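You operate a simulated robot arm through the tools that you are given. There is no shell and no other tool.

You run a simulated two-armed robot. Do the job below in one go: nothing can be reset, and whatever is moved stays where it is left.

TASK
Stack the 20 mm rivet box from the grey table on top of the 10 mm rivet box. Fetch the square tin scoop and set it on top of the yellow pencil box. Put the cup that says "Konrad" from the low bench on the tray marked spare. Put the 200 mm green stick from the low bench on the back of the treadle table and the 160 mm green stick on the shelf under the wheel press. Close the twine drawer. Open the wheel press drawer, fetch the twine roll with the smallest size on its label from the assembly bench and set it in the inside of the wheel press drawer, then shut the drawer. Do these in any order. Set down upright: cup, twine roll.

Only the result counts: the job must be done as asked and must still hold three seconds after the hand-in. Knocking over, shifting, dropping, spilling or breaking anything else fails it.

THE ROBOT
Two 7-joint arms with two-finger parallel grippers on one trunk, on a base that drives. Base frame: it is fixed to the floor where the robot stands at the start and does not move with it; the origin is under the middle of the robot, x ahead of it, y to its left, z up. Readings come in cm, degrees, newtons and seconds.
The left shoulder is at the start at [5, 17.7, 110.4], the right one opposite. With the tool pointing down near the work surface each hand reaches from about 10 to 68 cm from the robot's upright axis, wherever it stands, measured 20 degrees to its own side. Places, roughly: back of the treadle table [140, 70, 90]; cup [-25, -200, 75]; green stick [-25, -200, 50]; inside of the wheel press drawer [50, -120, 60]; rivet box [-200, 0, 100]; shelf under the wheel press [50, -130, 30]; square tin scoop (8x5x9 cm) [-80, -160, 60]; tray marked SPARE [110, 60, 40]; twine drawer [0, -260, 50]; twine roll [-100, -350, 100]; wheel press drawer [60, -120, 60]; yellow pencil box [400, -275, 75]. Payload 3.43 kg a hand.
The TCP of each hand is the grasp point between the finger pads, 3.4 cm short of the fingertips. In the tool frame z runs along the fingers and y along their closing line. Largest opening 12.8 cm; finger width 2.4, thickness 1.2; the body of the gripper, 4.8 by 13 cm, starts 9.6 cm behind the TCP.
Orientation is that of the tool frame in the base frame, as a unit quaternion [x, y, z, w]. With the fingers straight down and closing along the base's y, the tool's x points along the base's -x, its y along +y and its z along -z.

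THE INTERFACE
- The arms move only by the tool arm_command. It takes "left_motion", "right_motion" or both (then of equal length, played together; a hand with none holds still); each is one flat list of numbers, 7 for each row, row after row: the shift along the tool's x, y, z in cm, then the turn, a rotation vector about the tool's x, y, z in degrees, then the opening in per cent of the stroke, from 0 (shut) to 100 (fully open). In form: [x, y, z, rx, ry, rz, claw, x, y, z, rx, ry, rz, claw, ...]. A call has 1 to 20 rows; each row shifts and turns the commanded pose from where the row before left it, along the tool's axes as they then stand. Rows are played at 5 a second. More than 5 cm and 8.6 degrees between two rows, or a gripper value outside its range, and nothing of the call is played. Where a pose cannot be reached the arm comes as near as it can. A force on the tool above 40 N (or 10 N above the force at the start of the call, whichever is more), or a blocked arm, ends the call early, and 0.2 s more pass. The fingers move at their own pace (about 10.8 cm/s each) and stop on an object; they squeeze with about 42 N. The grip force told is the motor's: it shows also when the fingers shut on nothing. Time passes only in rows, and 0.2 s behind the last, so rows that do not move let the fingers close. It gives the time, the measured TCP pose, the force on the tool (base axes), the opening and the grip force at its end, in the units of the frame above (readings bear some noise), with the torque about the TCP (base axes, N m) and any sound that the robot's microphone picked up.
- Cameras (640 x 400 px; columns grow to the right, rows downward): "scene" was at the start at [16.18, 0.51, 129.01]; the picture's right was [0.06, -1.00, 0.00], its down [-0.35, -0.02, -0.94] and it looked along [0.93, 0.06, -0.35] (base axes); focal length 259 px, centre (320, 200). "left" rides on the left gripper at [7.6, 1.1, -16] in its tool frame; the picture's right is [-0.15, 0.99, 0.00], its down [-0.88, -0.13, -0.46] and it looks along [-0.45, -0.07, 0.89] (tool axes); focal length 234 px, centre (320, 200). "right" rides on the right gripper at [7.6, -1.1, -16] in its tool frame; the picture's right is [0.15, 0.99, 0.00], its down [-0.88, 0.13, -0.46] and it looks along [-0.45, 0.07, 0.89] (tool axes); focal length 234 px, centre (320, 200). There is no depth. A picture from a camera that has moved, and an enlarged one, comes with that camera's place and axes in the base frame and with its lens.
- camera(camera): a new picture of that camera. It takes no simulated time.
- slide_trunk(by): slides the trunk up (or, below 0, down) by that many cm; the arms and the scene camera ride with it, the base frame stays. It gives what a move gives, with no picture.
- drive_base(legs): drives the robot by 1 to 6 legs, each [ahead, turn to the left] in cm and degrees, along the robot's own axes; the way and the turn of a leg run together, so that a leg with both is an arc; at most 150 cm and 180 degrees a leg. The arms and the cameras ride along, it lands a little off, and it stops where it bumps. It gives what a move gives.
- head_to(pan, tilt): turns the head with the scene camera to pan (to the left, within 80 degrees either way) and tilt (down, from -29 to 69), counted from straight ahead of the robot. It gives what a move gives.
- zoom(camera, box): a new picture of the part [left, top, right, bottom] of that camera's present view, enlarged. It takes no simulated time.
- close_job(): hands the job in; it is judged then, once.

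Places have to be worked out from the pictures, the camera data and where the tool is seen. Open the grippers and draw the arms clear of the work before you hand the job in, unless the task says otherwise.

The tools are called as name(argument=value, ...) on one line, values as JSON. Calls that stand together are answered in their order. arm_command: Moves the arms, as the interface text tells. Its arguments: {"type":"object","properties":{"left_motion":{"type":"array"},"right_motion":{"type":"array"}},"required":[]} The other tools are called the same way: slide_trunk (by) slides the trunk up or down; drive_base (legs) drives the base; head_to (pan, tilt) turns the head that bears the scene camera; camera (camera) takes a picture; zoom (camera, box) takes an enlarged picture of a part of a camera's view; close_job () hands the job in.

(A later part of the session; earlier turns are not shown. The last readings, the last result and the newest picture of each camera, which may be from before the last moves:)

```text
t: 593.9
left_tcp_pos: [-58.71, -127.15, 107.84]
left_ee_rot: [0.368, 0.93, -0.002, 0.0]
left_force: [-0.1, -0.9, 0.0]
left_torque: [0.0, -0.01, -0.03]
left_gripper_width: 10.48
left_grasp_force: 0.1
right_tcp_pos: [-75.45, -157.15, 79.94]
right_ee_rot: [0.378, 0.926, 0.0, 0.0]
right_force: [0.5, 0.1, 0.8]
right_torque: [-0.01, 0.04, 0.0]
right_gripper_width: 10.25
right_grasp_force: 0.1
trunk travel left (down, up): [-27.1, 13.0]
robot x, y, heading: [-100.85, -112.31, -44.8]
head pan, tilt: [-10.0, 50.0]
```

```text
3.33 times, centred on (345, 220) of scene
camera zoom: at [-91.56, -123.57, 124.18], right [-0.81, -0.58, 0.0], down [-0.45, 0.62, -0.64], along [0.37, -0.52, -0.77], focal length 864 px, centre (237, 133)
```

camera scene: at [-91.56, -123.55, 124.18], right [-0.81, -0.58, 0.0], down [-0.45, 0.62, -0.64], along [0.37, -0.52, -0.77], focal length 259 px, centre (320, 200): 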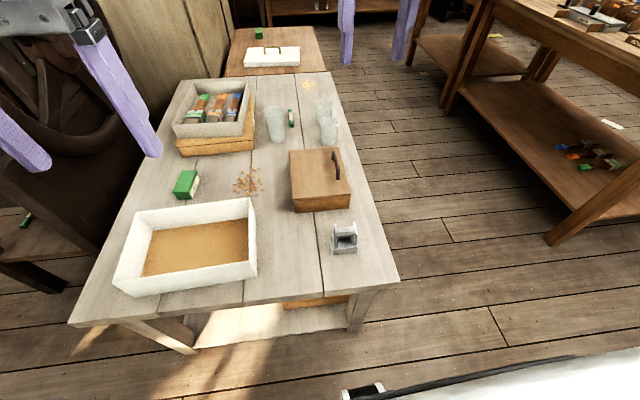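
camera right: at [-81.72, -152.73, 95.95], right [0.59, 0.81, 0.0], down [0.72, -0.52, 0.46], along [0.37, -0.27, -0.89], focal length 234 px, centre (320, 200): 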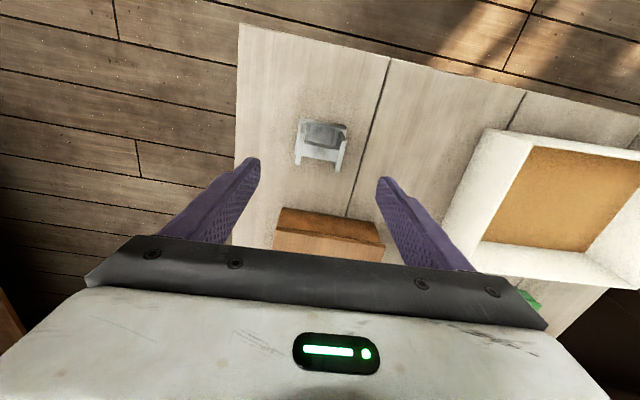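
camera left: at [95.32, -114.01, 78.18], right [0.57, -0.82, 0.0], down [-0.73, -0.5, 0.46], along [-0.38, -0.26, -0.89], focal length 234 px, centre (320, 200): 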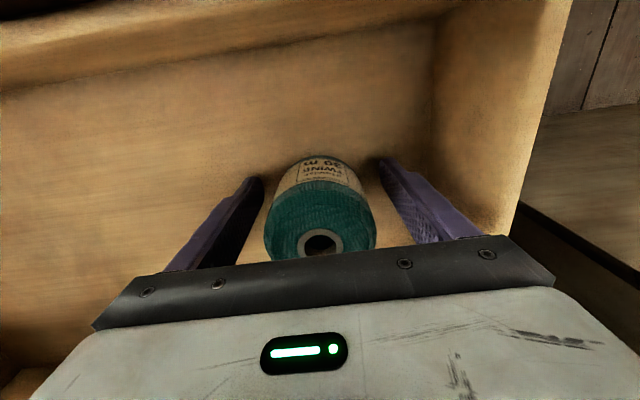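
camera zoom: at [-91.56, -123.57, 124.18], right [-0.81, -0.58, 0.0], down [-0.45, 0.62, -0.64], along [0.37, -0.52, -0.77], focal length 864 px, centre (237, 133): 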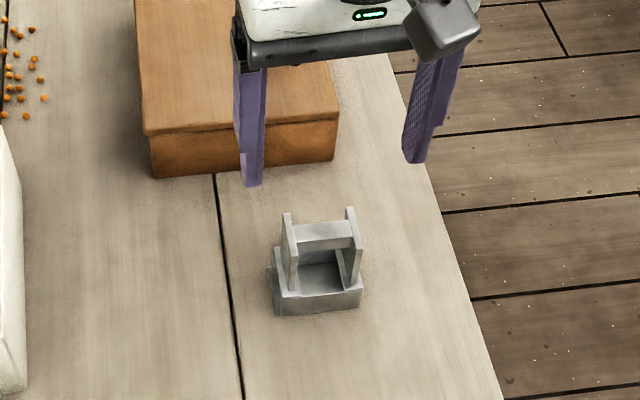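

The crossbar is centred within 0.4 cm. I correct and lower to z≈67.6, then close on the plates.

arm_command(right_motion=[0, 0.4, 4, 0, 0, 0, 80, 0, 0, 4, 0, 0, 0, 80, 0, 0, 3, 0, 0, 0, 80, 0, 0, 1.3, 0, 0, 0, 80])

camera(camera="right")

zoom(camera="scene", box=[270, 160, 420, 280])

```text
t: 594.9
left_tcp_pos: [-58.7, -127.19, 108.0]
left_ee_rot: [0.367, 0.93, -0.001, 0.001]
left_force: [1.0, 0.1, -0.1]
left_torque: [0.02, -0.02, -0.01]
left_gripper_width: 10.47
left_grasp_force: 0.1
right_tcp_pos: [-75.18, -156.91, 67.6]
right_ee_rot: [0.378, 0.926, 0.0, 0.0]
right_force: [-0.3, -0.7, 0.5]
right_torque: [0.0, -0.02, 0.01]
right_gripper_width: 10.24
right_grasp_force: 0.1
trunk travel left (down, up): [-27.1, 13.0]
robot x, y, heading: [-100.63, -111.88, -44.1]
head pan, tilt: [-10.0, 50.0]
```

```text
taken
camera right: at [-81.51, -152.31, 83.59], right [0.59, 0.81, 0.0], down [0.72, -0.52, 0.46], along [0.37, -0.27, -0.89], focal length 234 px, centre (320, 200)
```

right: 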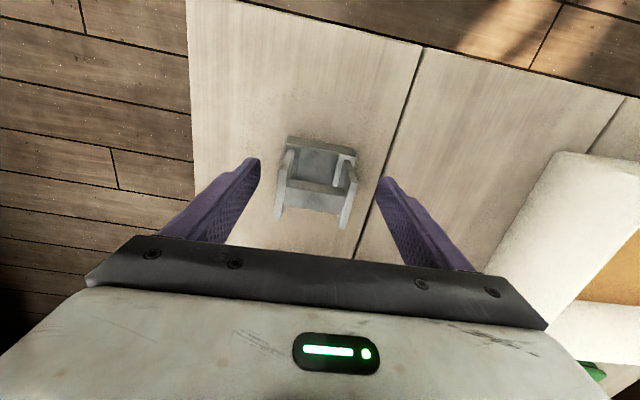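

```text
3.33 times, centred on (345, 220) of scene
camera zoom: at [-91.57, -123.56, 124.18], right [-0.81, -0.58, 0.0], down [-0.45, 0.62, -0.64], along [0.37, -0.52, -0.77], focal length 864 px, centre (237, 133)
```

zoom: 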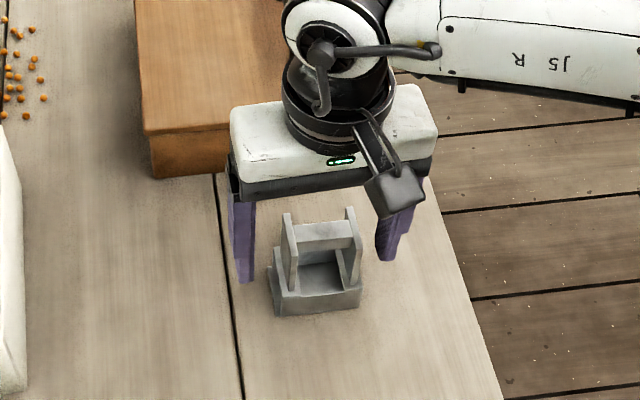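

Centred. I close on the plates.

arm_command(right_motion=[0, 0, 0, 0, 0, 0, 55, 0, 0, 0, 0, 0, 0, 40, 0, 0, 0, 0, 0, 0, 30, 0, 0, 0, 0, 0, 0, 30])

camera(camera="right")

```text
t: 595.9
left_tcp_pos: [-58.74, -127.13, 107.86]
left_ee_rot: [0.368, 0.93, -0.002, 0.001]
left_force: [-0.5, -0.1, -0.1]
left_torque: [-0.01, -0.04, 0.0]
left_gripper_width: 10.53
left_grasp_force: 0.0
right_tcp_pos: [-75.23, -156.77, 67.69]
right_ee_rot: [0.378, 0.926, 0.0, 0.0]
right_force: [0.2, 0.0, -1.1]
right_torque: [-0.01, 0.01, 0.02]
right_gripper_width: 5.5
right_grasp_force: 41.9
trunk travel left (down, up): [-27.1, 13.0]
robot x, y, heading: [-101.03, -112.31, -44.5]
head pan, tilt: [-10.0, 50.0]
```

```text
taken
camera right: at [-81.5, -152.29, 83.61], right [0.59, 0.81, 0.0], down [0.72, -0.52, 0.46], along [0.37, -0.27, -0.89], focal length 234 px, centre (320, 200)
```

right: 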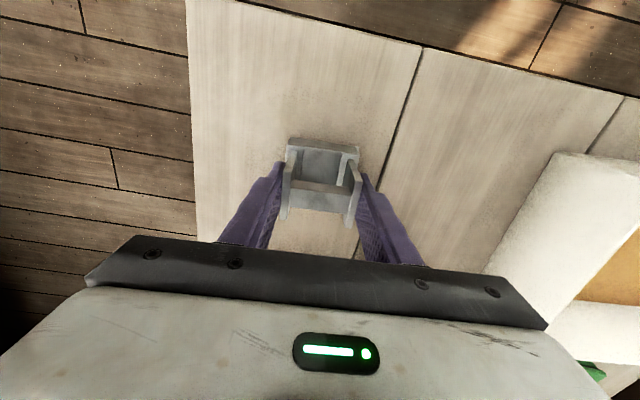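

Gripped at 5.5 cm. I lift it and check.

arm_command(right_motion=[0, 0, -2, 0, 0, 0, 30, 0, 0, -4, 0, 0, 0, 30, 0, 0, -4.5, 0, 0, 0, 30, 0, 0, -4.5, 0, 0, 0, 30, 0, 0, -4.5, 0, 0, 0, 30, 0, 0, -4.5, 0, 0, 0, 30, 0, 0, -4.5, 0, 0, 0, 30, 0, 0, -4.5, 0, 0, 0, 30, 0, 0, -4.5, 0, 0, 0, 30, 0, 0, -4.5, 0, 0, 0, 30, 3, 0, 0, 0, 0, 0, 30, 4, 0, 0, 0, 0, 0, 30])

camera(camera="scene")

camera(camera="right")

```text
t: 598.5
left_tcp_pos: [-58.75, -127.07, 107.98]
left_ee_rot: [0.369, 0.929, -0.001, 0.001]
left_force: [-0.3, -1.0, -1.1]
left_torque: [0.0, -0.03, -0.02]
left_gripper_width: 10.5
left_grasp_force: 0.1
right_tcp_pos: [-80.34, -152.13, 109.8]
right_ee_rot: [0.377, 0.926, 0.0, -0.001]
right_force: [-0.4, 1.2, -0.4]
right_torque: [-0.02, 0.01, -0.01]
right_gripper_width: 5.54
right_grasp_force: 42.2
trunk travel left (down, up): [-27.1, 13.0]
robot x, y, heading: [-100.92, -112.28, -44.5]
head pan, tilt: [-10.0, 50.0]
```

```text
taken
camera scene: at [-91.6, -123.54, 124.19], right [-0.81, -0.58, 0.0], down [-0.45, 0.62, -0.64], along [0.37, -0.52, -0.77], focal length 259 px, centre (320, 200)
```

scene: 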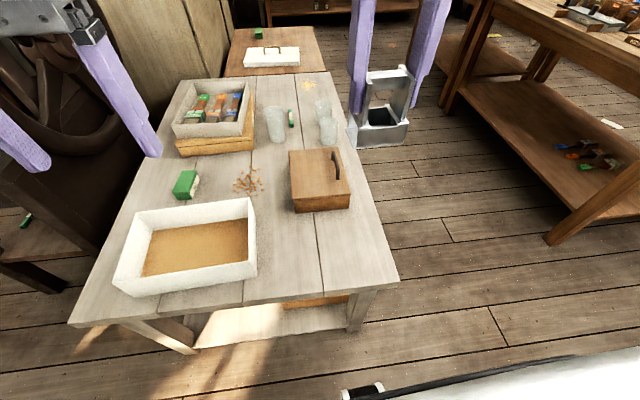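

```text
taken
camera right: at [-86.56, -147.6, 125.72], right [0.59, 0.81, 0.0], down [0.72, -0.52, 0.46], along [0.37, -0.27, -0.89], focal length 234 px, centre (320, 200)
```

right: 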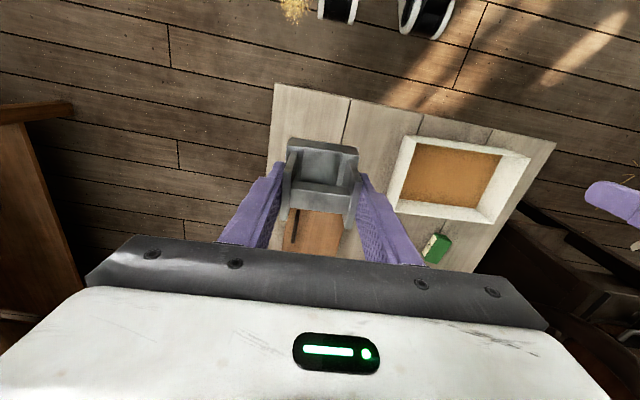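

Scoop is firmly held. I back away and drive east past the press toward the corridor leading to the pencil box.

drive_base(legs=[[-15, 0], [0, 79.4], [150, 0], [10, 0], [0, -71.9], [95, 0]])

head_to(pan=0, tilt=15)

camera(camera="scene")

```text
t: 618.9
left_tcp_pos: [136.83, -72.52, 107.92]
left_ee_rot: [0.313, 0.95, -0.001, 0.001]
left_force: [0.3, 0.7, 0.0]
left_torque: [0.01, 0.02, -0.02]
left_gripper_width: 10.49
left_grasp_force: 0.0
right_tcp_pos: [118.28, -99.97, 109.76]
right_ee_rot: [0.323, 0.947, 0.0, 0.0]
right_force: [0.0, 0.2, -0.6]
right_torque: [0.02, 0.04, -0.01]
right_gripper_width: 5.52
right_grasp_force: 42.1
trunk travel left (down, up): [-27.1, 13.0]
robot x, y, heading: [92.98, -62.49, -37.6]
head pan, tilt: [-10.0, 50.0]
```

```text
t: 619.9
left_tcp_pos: [136.8, -72.62, 107.9]
left_ee_rot: [0.313, 0.95, -0.001, 0.001]
left_force: [-0.5, 0.4, 0.7]
left_torque: [-0.01, 0.0, -0.02]
left_gripper_width: 10.49
left_grasp_force: 0.0
right_tcp_pos: [118.21, -99.85, 109.8]
right_ee_rot: [0.323, 0.946, 0.0, 0.001]
right_force: [0.0, 0.0, -1.3]
right_torque: [0.01, 0.02, -0.01]
right_gripper_width: 5.52
right_grasp_force: 41.7
trunk travel left (down, up): [-27.1, 13.0]
robot x, y, heading: [92.9, -62.67, -37.6]
head pan, tilt: [0.0, 15.0]
```

```text
taken
camera scene: at [105.9, -72.87, 129.54], right [-0.61, -0.79, 0.0], down [-0.21, 0.16, -0.97], along [0.76, -0.59, -0.26], focal length 259 px, centre (320, 200)
```

scene: 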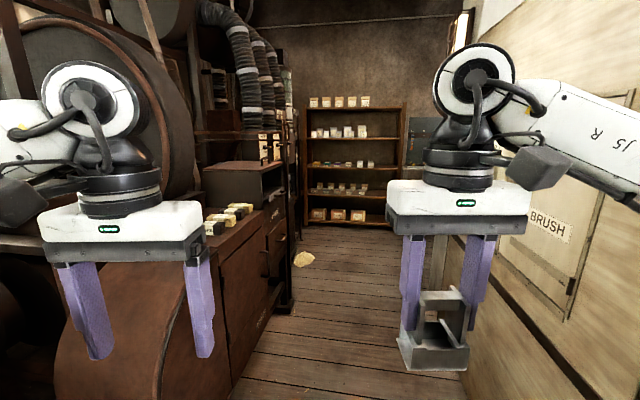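

The corridor between machine cabinet (left) and pale cabinet (right) is about 110 cm wide. I align with it and drive 130 cm in.

drive_base(legs=[[0, -8.5], [130, 0]])

camera(camera="scene")

head_to(pan=-40, tilt=15)

camera(camera="scene")

head_to(pan=35, tilt=15)

camera(camera="scene")

```text
t: 627.0
left_tcp_pos: [224.46, -172.26, 107.93]
left_ee_rot: [0.383, 0.924, -0.001, 0.0]
left_force: [-1.1, 0.9, 0.3]
left_torque: [0.0, -0.02, 0.03]
left_gripper_width: 10.5
left_grasp_force: 0.0
right_tcp_pos: [201.99, -196.55, 109.76]
right_ee_rot: [0.393, 0.92, 0.0, 0.0]
right_force: [1.0, -0.1, -0.9]
right_torque: [0.01, -0.05, -0.02]
right_gripper_width: 5.52
right_grasp_force: 42.1
trunk travel left (down, up): [-27.1, 13.0]
robot x, y, heading: [182.55, -155.89, -46.2]
head pan, tilt: [0.0, 15.0]
```

```text
taken
camera scene: at [193.8, -167.97, 129.55], right [-0.72, -0.69, 0.0], down [-0.18, 0.19, -0.97], along [0.67, -0.7, -0.26], focal length 259 px, centre (320, 200)
```

scene: 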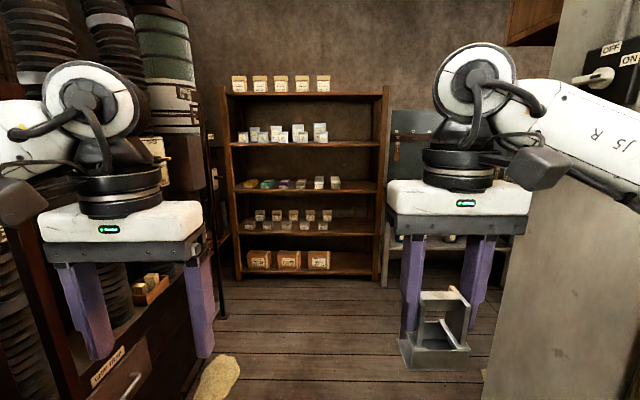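

```text
t: 628.1
left_tcp_pos: [224.36, -172.25, 107.9]
left_ee_rot: [0.383, 0.924, -0.002, 0.0]
left_force: [-0.1, 0.2, -0.1]
left_torque: [0.0, -0.04, 0.06]
left_gripper_width: 10.48
left_grasp_force: 0.1
right_tcp_pos: [201.95, -196.46, 109.75]
right_ee_rot: [0.392, 0.92, 0.0, 0.0]
right_force: [0.2, -0.3, -0.9]
right_torque: [0.01, -0.01, -0.02]
right_gripper_width: 5.53
right_grasp_force: 41.9
trunk travel left (down, up): [-27.1, 13.0]
robot x, y, heading: [182.57, -155.44, -46.3]
head pan, tilt: [-40.0, 15.0]
```

```text
taken
camera scene: at [187.95, -170.53, 129.55], right [-1.0, -0.07, 0.0], down [-0.02, 0.26, -0.97], along [0.06, -0.96, -0.26], focal length 259 px, centre (320, 200)
```

scene: 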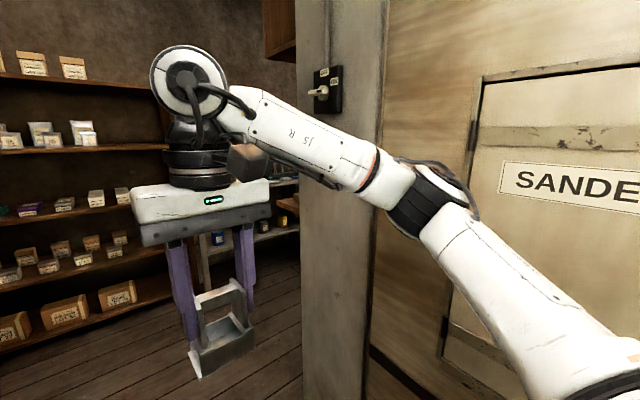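

```text
t: 629.5
left_tcp_pos: [224.36, -172.26, 107.87]
left_ee_rot: [0.383, 0.924, -0.002, 0.001]
left_force: [-0.4, -0.4, 0.4]
left_torque: [0.02, -0.01, -0.01]
left_gripper_width: 10.51
left_grasp_force: 0.0
right_tcp_pos: [202.0, -196.45, 109.8]
right_ee_rot: [0.393, 0.92, -0.001, -0.001]
right_force: [0.0, 0.1, -0.4]
right_torque: [0.0, 0.0, -0.02]
right_gripper_width: 5.54
right_grasp_force: 42.4
trunk travel left (down, up): [-27.1, 13.0]
robot x, y, heading: [182.62, -156.28, -46.2]
head pan, tilt: [35.0, 15.0]
```

```text
taken
camera scene: at [196.49, -163.03, 129.55], right [-0.19, -0.98, 0.0], down [-0.25, 0.05, -0.97], along [0.95, -0.19, -0.26], focal length 259 px, centre (320, 200)
```

scene: 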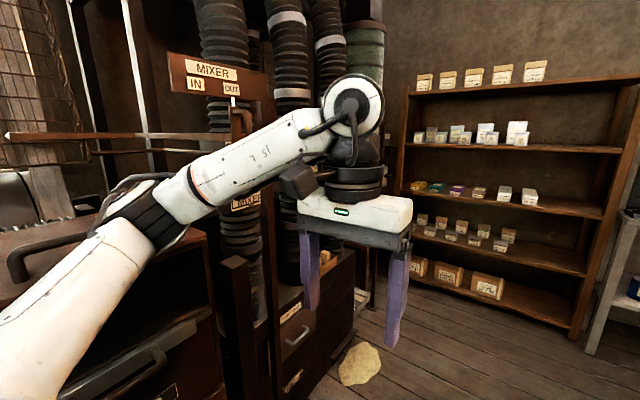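

The rack ahead holds boxes on several shelves. I zoom in to find the yellow pencil box.

head_to(pan=0, tilt=15)

zoom(camera="scene", box=[220, 120, 390, 240])

zoom(camera="scene", box=[230, 160, 350, 200])

```text
t: 630.6
left_tcp_pos: [224.44, -172.23, 107.85]
left_ee_rot: [0.383, 0.924, -0.001, 0.0]
left_force: [-0.5, 0.3, 0.3]
left_torque: [-0.02, -0.02, 0.0]
left_gripper_width: 10.49
left_grasp_force: 0.1
right_tcp_pos: [202.03, -196.45, 109.62]
right_ee_rot: [0.393, 0.92, 0.0, 0.0]
right_force: [0.2, -1.3, -1.6]
right_torque: [0.02, 0.02, -0.02]
right_gripper_width: 5.53
right_grasp_force: 42.3
trunk travel left (down, up): [-27.1, 13.0]
robot x, y, heading: [182.86, -155.89, -46.5]
head pan, tilt: [0.0, 15.0]
```

```text
3.33 times, centred on (305, 180) of scene
camera zoom: at [193.8, -167.95, 129.55], right [-0.72, -0.69, 0.0], down [-0.18, 0.19, -0.97], along [0.67, -0.7, -0.26], focal length 864 px, centre (370, 267)
```

zoom: 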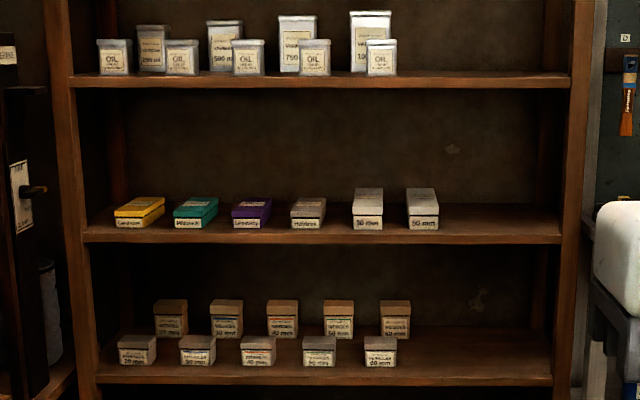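

```text
5.33 times, centred on (290, 180) of scene
camera zoom: at [193.8, -167.95, 129.55], right [-0.72, -0.69, 0.0], down [-0.18, 0.19, -0.97], along [0.67, -0.7, -0.26], focal length 1383 px, centre (480, 307)
```

zoom: 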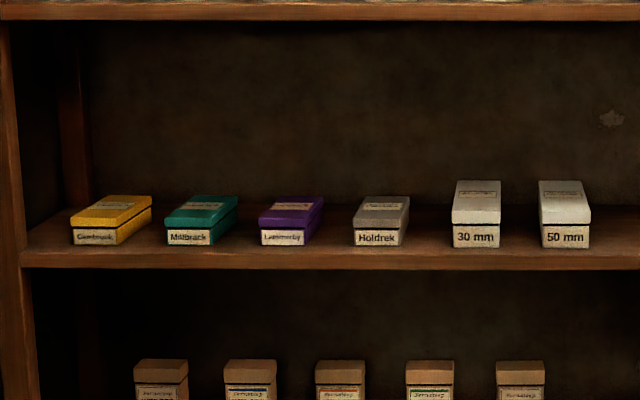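

The yellow pencil box (leftmost) lies on a shelf with another shelf ~30 cm above it, so the scoop must go in with a forward-pitched hand. I'll regrasp it on the free front-left strip of the press table; I reverse back there.

drive_base(legs=[[-85, 0], [0, -91]])

head_to(pan=0, tilt=50)

camera(camera="scene")

```text
t: 638.9
left_tcp_pos: [107.56, -137.13, 107.92]
left_ee_rot: [0.927, 0.375, -0.002, 0.0]
left_force: [-0.1, 0.8, 0.2]
left_torque: [0.0, -0.05, -0.02]
left_gripper_width: 10.48
left_grasp_force: 0.0
right_tcp_pos: [83.6, -114.33, 109.71]
right_ee_rot: [0.931, 0.365, 0.0, 0.0]
right_force: [0.4, -0.2, -1.1]
right_torque: [0.03, 0.0, 0.0]
right_gripper_width: 5.53
right_grasp_force: 42.4
trunk travel left (down, up): [-27.1, 13.0]
robot x, y, heading: [124.12, -96.05, -137.0]
head pan, tilt: [0.0, 15.0]
```

```text
t: 639.9
left_tcp_pos: [107.61, -137.13, 107.87]
left_ee_rot: [0.927, 0.375, -0.002, 0.0]
left_force: [0.7, -0.8, -0.6]
left_torque: [-0.01, 0.02, -0.02]
left_gripper_width: 10.48
left_grasp_force: 0.0
right_tcp_pos: [83.59, -114.39, 109.83]
right_ee_rot: [0.931, 0.366, 0.0, 0.0]
right_force: [0.4, 0.1, -0.3]
right_torque: [-0.02, -0.01, 0.01]
right_gripper_width: 5.52
right_grasp_force: 41.7
trunk travel left (down, up): [-27.1, 13.0]
robot x, y, heading: [124.27, -95.8, -137.1]
head pan, tilt: [0.0, 50.0]
```

```text
taken
camera scene: at [113.54, -105.69, 124.18], right [-0.68, 0.73, 0.0], down [0.56, 0.52, -0.64], along [-0.47, -0.44, -0.77], focal length 259 px, centre (320, 200)
```

scene: 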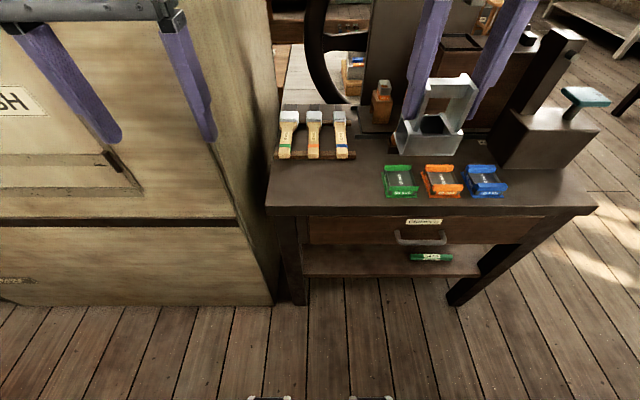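

I roll forward 14 cm, then carry the scoop over the free strip left-front of the press table.

drive_base(legs=[[14, 0]])

arm_command(right_motion=[-2, 3.1, 0, 0, 0, 0, 30, -2, 3.1, 0, 0, 0, 0, 30, -2, 3.1, 0, 0, 0, 0, 30, -2, 3.1, 0, 0, 0, 0, 30, 0, 0, 4.5, 0, 0, 0, 30, 0, 0, 4.5, 0, 0, 0, 30, 0, 0, 4, 0, 0, 0, 30])

camera(camera="right")

camera(camera="scene")

```text
t: 641.3
left_tcp_pos: [99.43, -144.93, 108.19]
left_ee_rot: [0.932, 0.362, -0.002, 0.011]
left_force: [29.2, 12.3, -10.7]
left_torque: [-0.53, 3.1, 2.05]
left_gripper_width: 10.5
left_grasp_force: 0.0
right_tcp_pos: [74.72, -123.4, 110.19]
right_ee_rot: [0.93, 0.368, -0.005, 0.001]
right_force: [0.7, -0.4, -0.2]
right_torque: [-0.04, 0.02, -0.01]
right_gripper_width: 5.53
right_grasp_force: 42.1
trunk travel left (down, up): [-27.1, 13.0]
robot x, y, heading: [114.65, -104.89, -136.6]
head pan, tilt: [0.0, 50.0]
stopped in leg 1: the robot was blocked; the commanded pose is now the measured one
```

```text
t: 641.8
left_tcp_pos: [99.32, -144.85, 108.19]
left_ee_rot: [0.932, 0.363, -0.001, 0.01]
left_force: [22.5, 9.6, -8.2]
left_torque: [-0.44, 2.42, 1.62]
left_gripper_width: 10.51
left_grasp_force: 0.0
right_tcp_pos: [75.43, -128.31, 110.07]
right_ee_rot: [0.93, 0.367, -0.004, 0.001]
right_force: [0.5, -0.2, -0.6]
right_torque: [-0.02, 0.0, 0.03]
right_gripper_width: 5.51
right_grasp_force: 41.9
trunk travel left (down, up): [-27.1, 13.0]
robot x, y, heading: [114.63, -104.68, -136.5]
head pan, tilt: [0.0, 50.0]
stopped in row 2 (left hand): the force on the tool passed its limit at 44 N (the readings are from after the stop); the commanded pose is now the measured one
```

```text
taken
camera right: at [80.25, -122.32, 125.99], right [0.78, -0.62, 0.0], down [-0.55, -0.69, 0.46], along [-0.29, -0.36, -0.89], focal length 234 px, centre (320, 200)
```

right: 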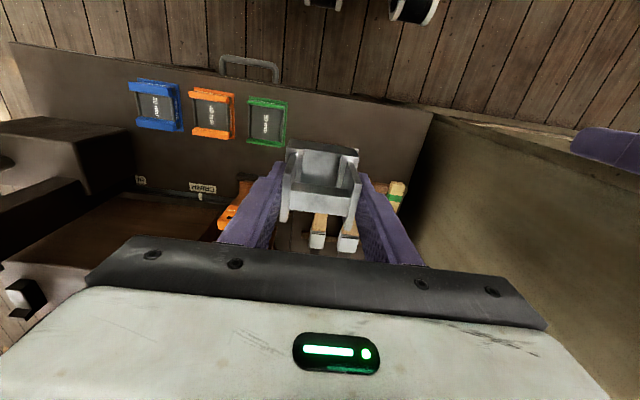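

```text
taken
camera scene: at [104.58, -114.52, 124.28], right [-0.69, 0.72, 0.0], down [0.55, 0.53, -0.65], along [-0.47, -0.45, -0.76], focal length 259 px, centre (320, 200)
```

scene: 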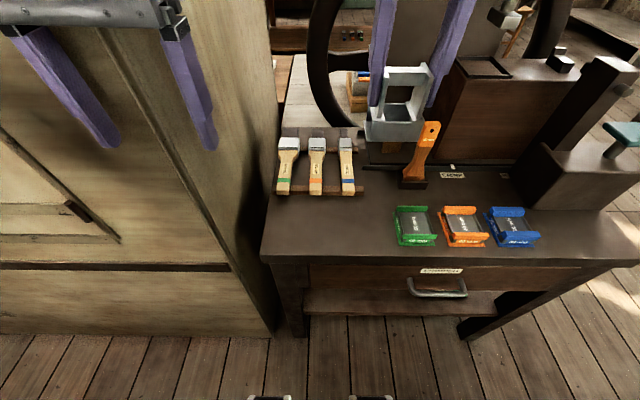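

The left hand touched the pale cabinet's front. I draw it back 5 cm first.

arm_command(left_motion=[2.5, 0, 0, 0, 0, 0, 80, 2.5, 0, 0, 0, 0, 0, 80])

camera(camera="left")

```text
t: 642.4
left_tcp_pos: [102.4, -142.03, 107.78]
left_ee_rot: [0.932, 0.362, 0.004, 0.009]
left_force: [-0.8, -0.1, 0.6]
left_torque: [0.06, 0.02, -0.04]
left_gripper_width: 10.25
left_grasp_force: 0.1
right_tcp_pos: [74.75, -128.87, 109.82]
right_ee_rot: [0.93, 0.367, 0.001, 0.001]
right_force: [-0.4, 0.5, -1.2]
right_torque: [0.01, -0.02, -0.01]
right_gripper_width: 5.52
right_grasp_force: 42.4
trunk travel left (down, up): [-27.1, 13.0]
robot x, y, heading: [114.36, -104.87, -136.8]
head pan, tilt: [0.0, 50.0]
```

```text
taken
camera left: at [108.63, -137.49, 123.75], right [0.56, -0.83, 0.02], down [-0.74, -0.49, 0.45], along [-0.37, -0.27, -0.89], focal length 234 px, centre (320, 200)
```

left: 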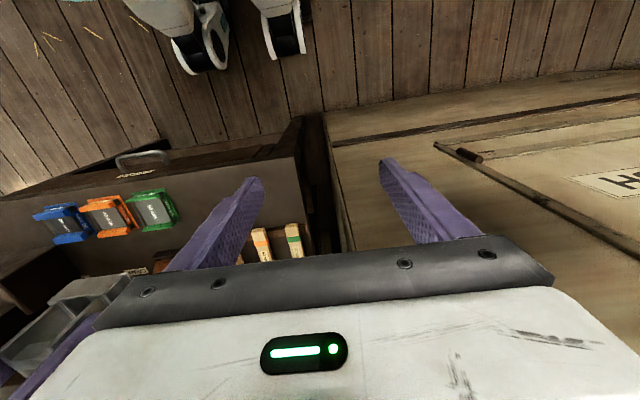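

Free now. I continue with the scoop: 5.6 cm forward and 7.6 cm left, then down to just above the table.

arm_command(right_motion=[-2.8, 3.8, 0, 0, 0, 0, 30, -2.8, 3.8, 0, 0, 0, 0, 30, 0, 0, 4.5, 0, 0, 0, 30, 0, 0, 4.5, 0, 0, 0, 30, 0, 0, 4.5, 0, 0, 0, 30, 0, 0, 4.5, 0, 0, 0, 30, 0, 0, 4.5, 0, 0, 0, 30])

camera(camera="scene")

camera(camera="right")

```text
t: 644.0
left_tcp_pos: [102.49, -141.98, 107.74]
left_ee_rot: [0.932, 0.362, 0.003, 0.009]
left_force: [0.6, 1.0, 0.8]
left_torque: [0.03, 0.0, -0.01]
left_gripper_width: 10.22
left_grasp_force: 0.1
right_tcp_pos: [76.06, -138.22, 87.2]
right_ee_rot: [0.93, 0.368, 0.0, 0.001]
right_force: [0.1, -0.6, -1.0]
right_torque: [0.01, 0.02, -0.02]
right_gripper_width: 5.5
right_grasp_force: 42.5
trunk travel left (down, up): [-27.1, 13.0]
robot x, y, heading: [114.78, -104.61, -136.4]
head pan, tilt: [0.0, 50.0]
```

```text
taken
camera scene: at [103.84, -114.96, 124.18], right [-0.69, 0.73, 0.0], down [0.56, 0.53, -0.64], along [-0.47, -0.44, -0.77], focal length 259 px, centre (320, 200)
```

scene: 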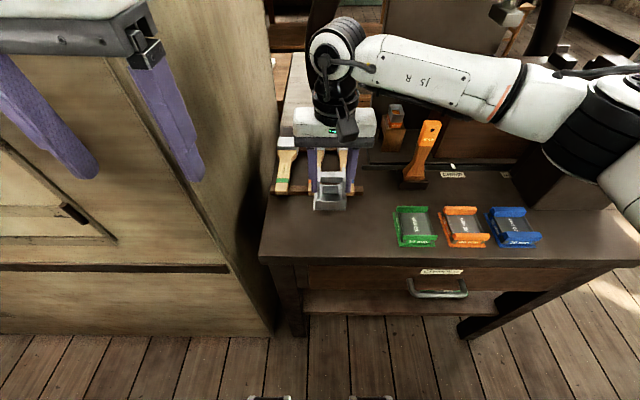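

```text
taken
camera right: at [80.77, -132.16, 103.18], right [0.78, -0.62, 0.0], down [-0.55, -0.7, 0.46], along [-0.28, -0.36, -0.89], focal length 234 px, centre (320, 200)
```

right: 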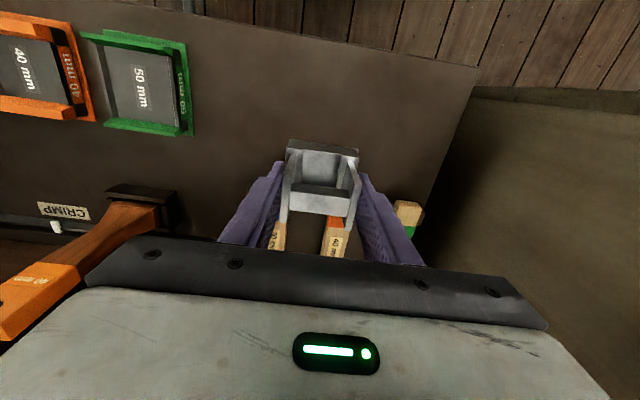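

arm_command(right_motion=[0, 0, 2, 0, 0, 0, 30, 0, 0, 1.5, 0, 0, 0, 30, 0, 0, 0.6, 0, 0, 0, 30])

zoom(camera="scene", box=[260, 120, 420, 260])

```text
t: 644.8
left_tcp_pos: [102.6, -141.95, 107.93]
left_ee_rot: [0.932, 0.362, 0.003, 0.009]
left_force: [0.8, 0.0, -0.4]
left_torque: [0.01, -0.03, 0.0]
left_gripper_width: 10.23
left_grasp_force: 0.1
right_tcp_pos: [76.0, -138.12, 83.65]
right_ee_rot: [0.93, 0.367, -0.002, 0.003]
right_force: [-1.3, 4.7, 27.8]
right_torque: [0.84, -0.23, 0.08]
right_gripper_width: 5.54
right_grasp_force: 41.8
trunk travel left (down, up): [-27.1, 13.0]
robot x, y, heading: [114.67, -104.72, -136.4]
head pan, tilt: [0.0, 50.0]
```

```text
2.86 times, centred on (340, 190) of scene
camera zoom: at [104.01, -114.76, 124.28], right [-0.69, 0.73, 0.0], down [0.56, 0.53, -0.64], along [-0.47, -0.44, -0.76], focal length 741 px, centre (263, 229)
```

zoom: 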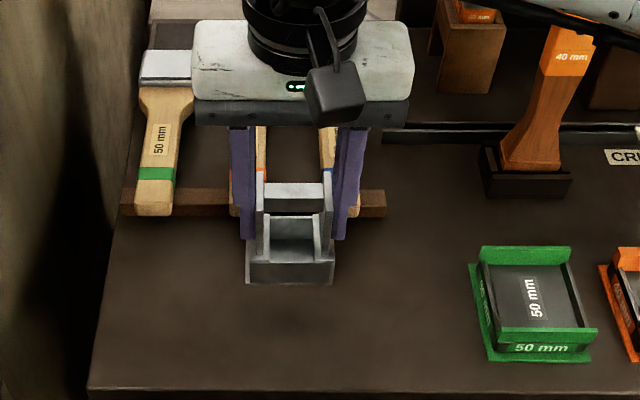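

The scoop touches down. I ease up slightly and open the right hand.

arm_command(right_motion=[0, 0, -0.4, 0, 0, 0, 30, 0, 0, 0, 0, 0, 0, 50, 0, 0, 0, 0, 0, 0, 65, 0, 0, 0, 0, 0, 0, 72])

zoom(camera="scene", box=[260, 120, 420, 260])

camera(camera="right")

```text
t: 645.8
left_tcp_pos: [102.37, -141.96, 107.72]
left_ee_rot: [0.932, 0.363, 0.004, 0.009]
left_force: [0.0, -0.3, 0.3]
left_torque: [-0.02, 0.03, -0.04]
left_gripper_width: 10.24
left_grasp_force: 0.0
right_tcp_pos: [75.93, -138.21, 83.42]
right_ee_rot: [0.93, 0.368, 0.0, 0.0]
right_force: [-0.2, 0.0, -0.9]
right_torque: [0.01, 0.0, -0.03]
right_gripper_width: 9.2
right_grasp_force: 0.0
trunk travel left (down, up): [-27.1, 13.0]
robot x, y, heading: [115.08, -104.91, -136.5]
head pan, tilt: [0.0, 50.0]
```

```text
2.86 times, centred on (340, 190) of scene
camera zoom: at [103.87, -114.94, 124.18], right [-0.69, 0.73, 0.0], down [0.56, 0.53, -0.64], along [-0.47, -0.44, -0.77], focal length 741 px, centre (263, 229)
```

zoom: 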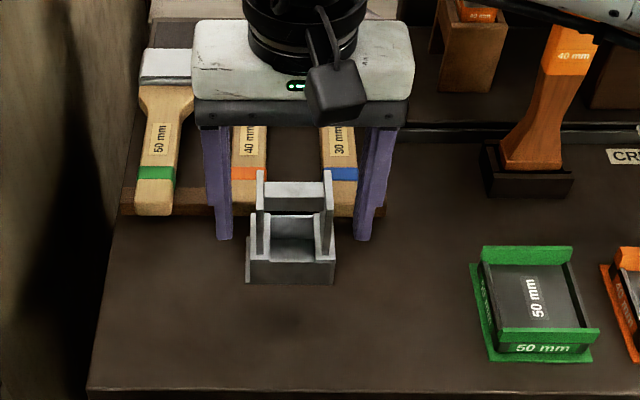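

```text
taken
camera right: at [80.67, -132.21, 99.43], right [0.78, -0.62, 0.0], down [-0.55, -0.7, 0.46], along [-0.28, -0.36, -0.89], focal length 234 px, centre (320, 200)
```

right: 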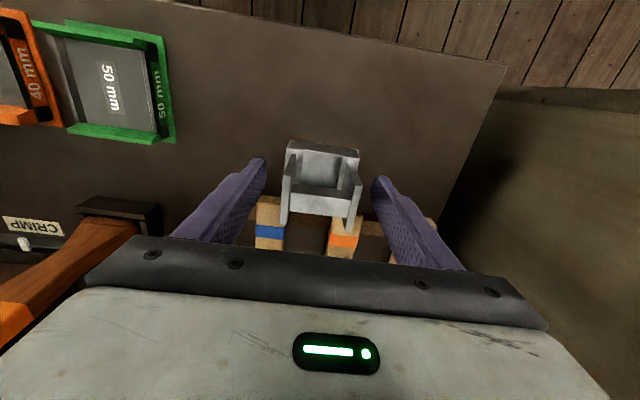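

The scoop stands free in front of the brushes. I raise the right hand and move it aside, then back the base up for the left hand's pitched grasp.

arm_command(right_motion=[0, 0, -4.5, 0, 0, 0, 72, 0, 0, -4.5, 0, 0, 0, 72, 0, 0, -4.5, 0, 0, 0, 72, 0, 0, -4.5, 0, 0, 0, 72, 0, 0, -4.5, 0, 0, 0, 72, 2, -3.2, -1.5, 0, 0, 0, 72, 2, -3.2, -1.5, 0, 0, 0, 72, 2, -3.2, -1.5, 0, 0, 0, 72, 2, -3.2, -1.5, 0, 0, 0, 72])

drive_base(legs=[[-24, 0]])

camera(camera="scene")

zoom(camera="scene", box=[240, 90, 420, 220])

```text
t: 647.8
left_tcp_pos: [102.45, -142.0, 107.78]
left_ee_rot: [0.932, 0.362, 0.004, 0.009]
left_force: [0.6, -0.1, 0.2]
left_torque: [0.04, 0.0, 0.0]
left_gripper_width: 10.22
left_grasp_force: 0.1
right_tcp_pos: [73.23, -123.5, 112.14]
right_ee_rot: [0.93, 0.367, -0.001, 0.0]
right_force: [-0.4, 1.3, 0.1]
right_torque: [0.0, 0.01, 0.02]
right_gripper_width: 9.21
right_grasp_force: 0.0
trunk travel left (down, up): [-27.1, 13.0]
robot x, y, heading: [114.49, -104.94, -136.7]
head pan, tilt: [0.0, 50.0]
```

```text
t: 649.6
left_tcp_pos: [119.69, -125.48, 107.77]
left_ee_rot: [0.932, 0.362, 0.003, 0.009]
left_force: [0.0, 0.5, 0.0]
left_torque: [0.0, -0.02, 0.02]
left_gripper_width: 10.23
left_grasp_force: 0.0
right_tcp_pos: [90.57, -107.14, 112.18]
right_ee_rot: [0.931, 0.365, 0.0, 0.001]
right_force: [0.4, 0.2, -1.0]
right_torque: [0.01, 0.02, 0.03]
right_gripper_width: 9.22
right_grasp_force: 0.1
trunk travel left (down, up): [-27.1, 13.0]
robot x, y, heading: [131.92, -89.05, -136.6]
head pan, tilt: [0.0, 50.0]
```

```text
taken
camera scene: at [121.22, -98.5, 124.19], right [-0.69, 0.73, 0.0], down [0.56, 0.52, -0.64], along [-0.47, -0.44, -0.77], focal length 259 px, centre (320, 200)
```

scene: 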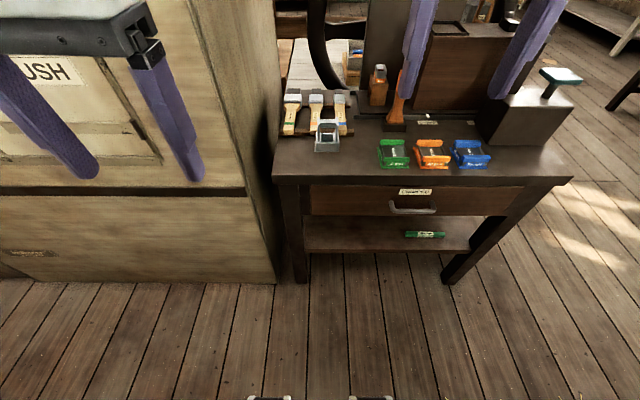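

```text
3.08 times, centred on (330, 155) of scene
camera zoom: at [121.22, -98.5, 124.19], right [-0.69, 0.73, 0.0], down [0.56, 0.52, -0.64], along [-0.47, -0.44, -0.77], focal length 798 px, centre (289, 338)
```

zoom: 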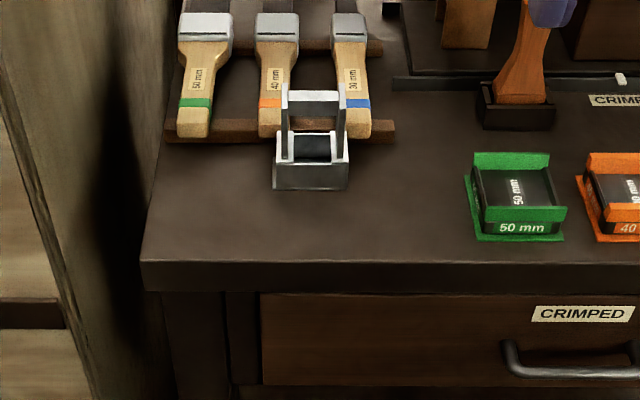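

The scoop stands at [75.95,-138.2] with its base at z≈76. I bring the left hand forward in stages, pitch it 50° and lower it in front of the scoop.

arm_command(left_motion=[0, 0, 0, 1.13, 0, -0.95, 80, -3.2, -3.4, 0, 0, 0, 0, 80, -3.2, -3.6, 0, 0, 0, 0, 80, -3.2, -3.6, 0, 0, 0, 0, 80, -3.2, -3.6, 0, 0, 0, 0, 80, -3.2, -3.6, 0, 0, 0, 0, 80, 0, 0, 0, 0, -8.34, 0, 80, 0, 0, 0, 0, -8.34, 0, 80, 0, 0, 0, 0, -8.34, 0, 80, 0, 0, 0, 0, -8.34, 0, 80, 0, 0, 0, 0, -8.34, 0, 80, 0, 0, 0, 0, -8.34, 0, 80])

camera(camera="scene")

camera(camera="left")

```text
t: 652.2
left_tcp_pos: [95.93, -123.6, 107.84]
left_ee_rot: [0.841, 0.336, -0.394, 0.156]
left_force: [-0.1, 0.3, -0.9]
left_torque: [0.0, 0.0, 0.0]
left_gripper_width: 10.24
left_grasp_force: 0.1
right_tcp_pos: [90.56, -107.05, 112.17]
right_ee_rot: [0.931, 0.365, 0.0, 0.0]
right_force: [-0.5, -1.0, 0.3]
right_torque: [0.03, -0.02, -0.03]
right_gripper_width: 9.21
right_grasp_force: 0.1
trunk travel left (down, up): [-27.1, 13.0]
robot x, y, heading: [131.63, -88.52, -136.7]
head pan, tilt: [0.0, 50.0]
```

```text
taken
camera scene: at [121.18, -98.53, 124.18], right [-0.69, 0.73, 0.0], down [0.56, 0.53, -0.64], along [-0.47, -0.44, -0.77], focal length 259 px, centre (320, 200)
```

scene: 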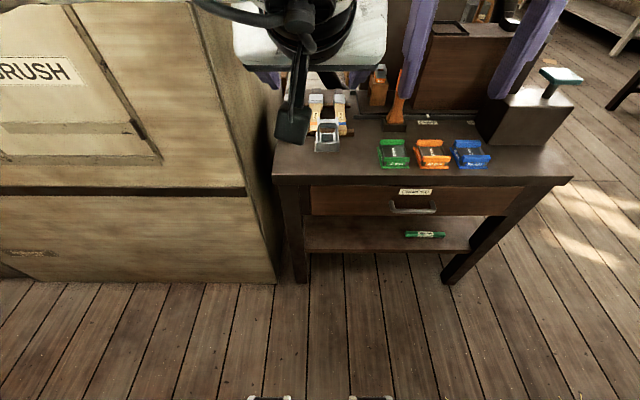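

```text
taken
camera left: at [109.18, -112.63, 112.27], right [0.61, -0.78, 0.11], down [-0.24, -0.05, 0.97], along [-0.75, -0.62, -0.22], focal length 234 px, centre (320, 200)
```

left: 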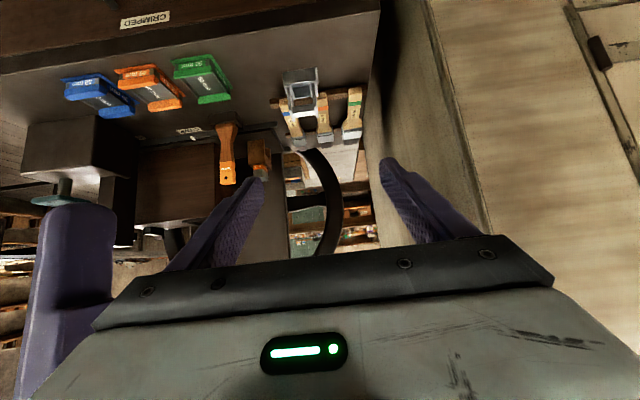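

The pitched left hand is ready. I move the right hand 10 cm aside and lower the left in front of the scoop.

arm_command(right_motion=[0, -5, 0, 0, 0, 0, 70, 0, -5, 0, 0, 0, 0, 70, 0, 0, 0, 0, 0, 0, 70, 0, 0, 0, 0, 0, 0, 70, 0, 0, 0, 0, 0, 0, 70, 0, 0, 0, 0, 0, 0, 70, 0, 0, 0, 0, 0, 0, 70, 0, 0, 0, 0, 0, 0, 70], left_motion=[0, 0, 0, 0, 0, 0, 80, 0, 0, 0, 0, 0, 0, 80, 1.82, -0.52, 4.14, 0, 0, 0, 80, 1.82, -0.52, 4.14, 0, 0, 0, 80, 1.82, -0.52, 4.14, 0, 0, 0, 80, 1.82, -0.52, 4.14, 0, 0, 0, 80, 1.82, -0.52, 4.14, 0, 0, 0, 80, 1.82, -0.52, 4.14, 0, 0, 0, 80])

camera(camera="left")

camera(camera="scene")

```text
t: 654.0
left_tcp_pos: [84.9, -129.65, 83.54]
left_ee_rot: [0.842, 0.334, -0.393, 0.156]
left_force: [0.6, -0.6, -0.2]
left_torque: [0.01, 0.01, 0.01]
left_gripper_width: 10.24
left_grasp_force: 0.1
right_tcp_pos: [83.85, -99.88, 112.08]
right_ee_rot: [0.931, 0.365, 0.001, 0.001]
right_force: [0.4, -0.2, -0.4]
right_torque: [0.0, 0.01, -0.01]
right_gripper_width: 8.98
right_grasp_force: 0.0
trunk travel left (down, up): [-27.1, 13.0]
robot x, y, heading: [132.17, -88.51, -136.6]
head pan, tilt: [0.0, 50.0]
```

```text
taken
camera left: at [98.34, -118.79, 87.96], right [0.61, -0.79, 0.11], down [-0.25, -0.05, 0.97], along [-0.75, -0.62, -0.23], focal length 234 px, centre (320, 200)
```

left: 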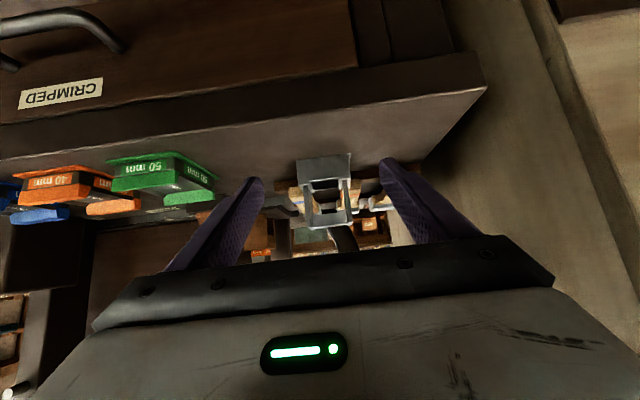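

```text
taken
camera scene: at [121.15, -98.55, 124.18], right [-0.69, 0.73, 0.0], down [0.56, 0.53, -0.64], along [-0.47, -0.44, -0.77], focal length 259 px, centre (320, 200)
```

scene: 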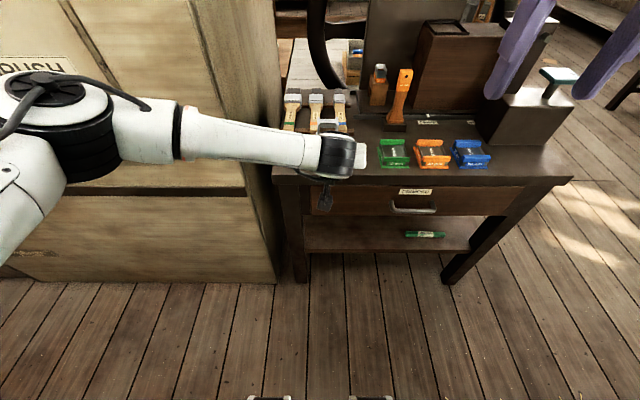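

Well centred. I slide forward 11 cm so the fingers straddle the plates, and close.

arm_command(left_motion=[-2.4, 0, 2.86, 0, 0, 0, 80, -2.4, 0, 2.86, 0, 0, 0, 80, -2.4, 0, 2.86, 0, 0, 0, 80])

camera(camera="left")

zoom(camera="scene", box=[260, 80, 420, 200])

```text
t: 654.8
left_tcp_pos: [76.68, -137.08, 83.67]
left_ee_rot: [0.843, 0.334, -0.393, 0.155]
left_force: [-0.2, -0.3, -0.5]
left_torque: [0.0, -0.02, 0.01]
left_gripper_width: 10.28
left_grasp_force: 0.1
right_tcp_pos: [83.79, -99.96, 112.06]
right_ee_rot: [0.931, 0.366, 0.001, 0.001]
right_force: [-1.2, 0.0, 0.2]
right_torque: [-0.03, 0.01, -0.01]
right_gripper_width: 8.93
right_grasp_force: 0.0
trunk travel left (down, up): [-27.1, 13.0]
robot x, y, heading: [132.14, -88.68, -137.1]
head pan, tilt: [0.0, 50.0]
```

```text
taken
camera left: at [90.12, -126.14, 88.03], right [0.61, -0.79, 0.11], down [-0.25, -0.05, 0.97], along [-0.75, -0.62, -0.23], focal length 234 px, centre (320, 200)
```

left: 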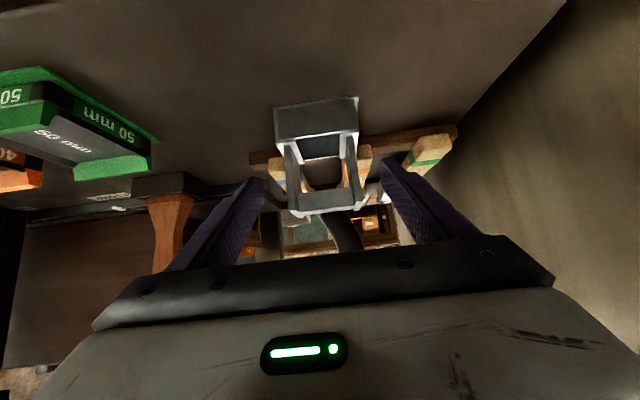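

```text
3.33 times, centred on (340, 140) of scene
camera zoom: at [121.15, -98.52, 124.17], right [-0.69, 0.73, 0.0], down [0.56, 0.53, -0.64], along [-0.47, -0.44, -0.77], focal length 864 px, centre (253, 400)
```

zoom: 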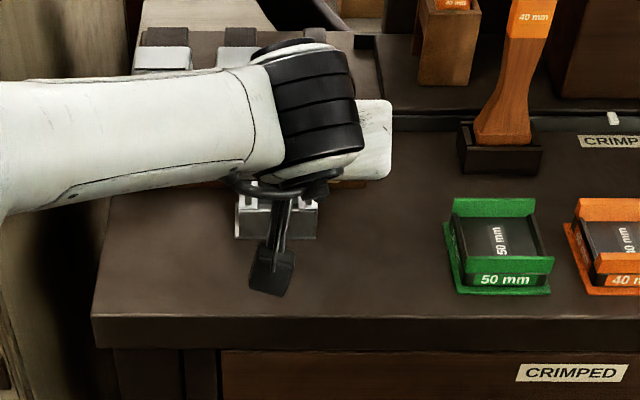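

arm_command(left_motion=[0, 0, 0, 0, 0, 0, 55, 0, 0, 0, 0, 0, 0, 40, 0, 0, 0, 0, 0, 0, 25, 0, 0, 0, 0, 0, 0, 25])

camera(camera="left")

```text
t: 655.8
left_tcp_pos: [76.75, -137.15, 83.63]
left_ee_rot: [0.842, 0.335, -0.393, 0.155]
left_force: [0.3, 0.1, -0.3]
left_torque: [0.02, -0.03, -0.03]
left_gripper_width: 5.51
left_grasp_force: 41.9
right_tcp_pos: [83.78, -99.78, 112.01]
right_ee_rot: [0.931, 0.366, 0.001, 0.0]
right_force: [0.4, -0.6, -0.4]
right_torque: [-0.01, -0.02, 0.01]
right_gripper_width: 8.95
right_grasp_force: 0.2
trunk travel left (down, up): [-27.1, 13.0]
robot x, y, heading: [132.19, -88.7, -136.9]
head pan, tilt: [0.0, 50.0]
```

```text
taken
camera left: at [90.15, -126.15, 88.06], right [0.61, -0.78, 0.11], down [-0.25, -0.05, 0.97], along [-0.75, -0.62, -0.23], focal length 234 px, centre (320, 200)
```

left: 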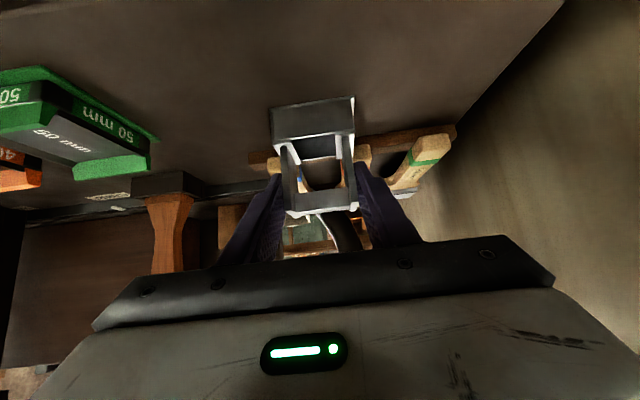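

Gripped again at 5.5 cm, now with the pitched left hand. I lift it, retreat from over the table and raise it.

arm_command(left_motion=[-1.1, 0, -0.9, 0, 0, 0, 25, -2.7, 0, -2.3, 0, 0, 0, 25, -2.3, 0, -1.9, 0, 0, 0, 25, 2.8, 0, -3.32, 0, 0, 0, 25, 2.8, 0, -3.32, 0, 0, 0, 25, 2.8, 0, -3.32, 0, 0, 0, 25, -3, 0, -2.5, 0, 0, 0, 25, -3, 0, -2.5, 0, 0, 0, 25, -3, 0, -2.5, 0, 0, 0, 25])

camera(camera="left")

camera(camera="scene")

```text
t: 657.8
left_tcp_pos: [86.31, -128.43, 102.87]
left_ee_rot: [0.842, 0.334, -0.393, 0.156]
left_force: [-0.2, 0.6, -1.5]
left_torque: [0.03, -0.05, -0.01]
left_gripper_width: 5.53
left_grasp_force: 42.1
right_tcp_pos: [83.88, -99.81, 112.13]
right_ee_rot: [0.93, 0.367, 0.0, 0.001]
right_force: [1.0, 0.6, 0.3]
right_torque: [-0.01, 0.0, 0.0]
right_gripper_width: 8.98
right_grasp_force: 0.1
trunk travel left (down, up): [-27.1, 13.0]
robot x, y, heading: [131.7, -87.92, -136.5]
head pan, tilt: [0.0, 50.0]
```

```text
taken
camera left: at [99.7, -117.42, 107.42], right [0.61, -0.78, 0.11], down [-0.25, -0.05, 0.97], along [-0.75, -0.62, -0.23], focal length 234 px, centre (320, 200)
```

left: 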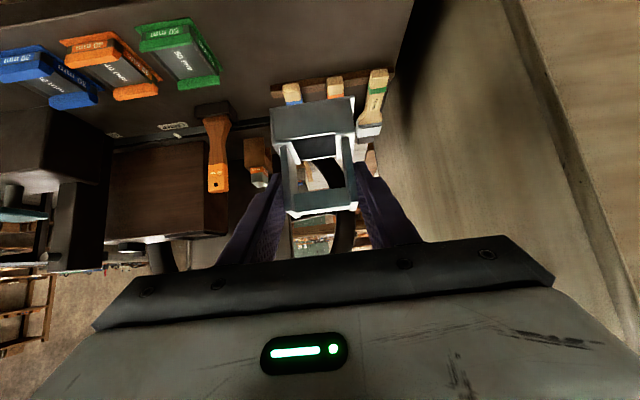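

```text
taken
camera scene: at [121.19, -98.52, 124.18], right [-0.69, 0.73, 0.0], down [0.56, 0.52, -0.64], along [-0.47, -0.44, -0.77], focal length 259 px, centre (320, 200)
```

scene: 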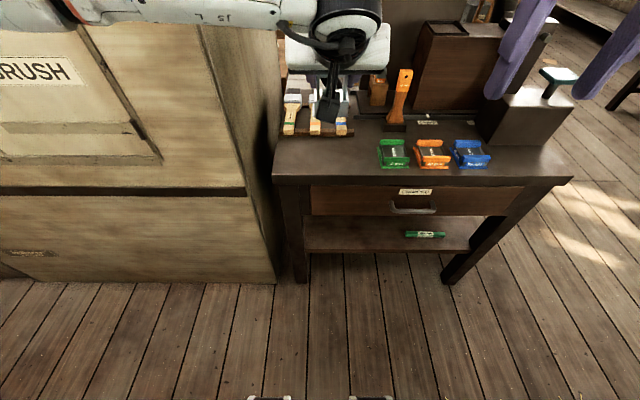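

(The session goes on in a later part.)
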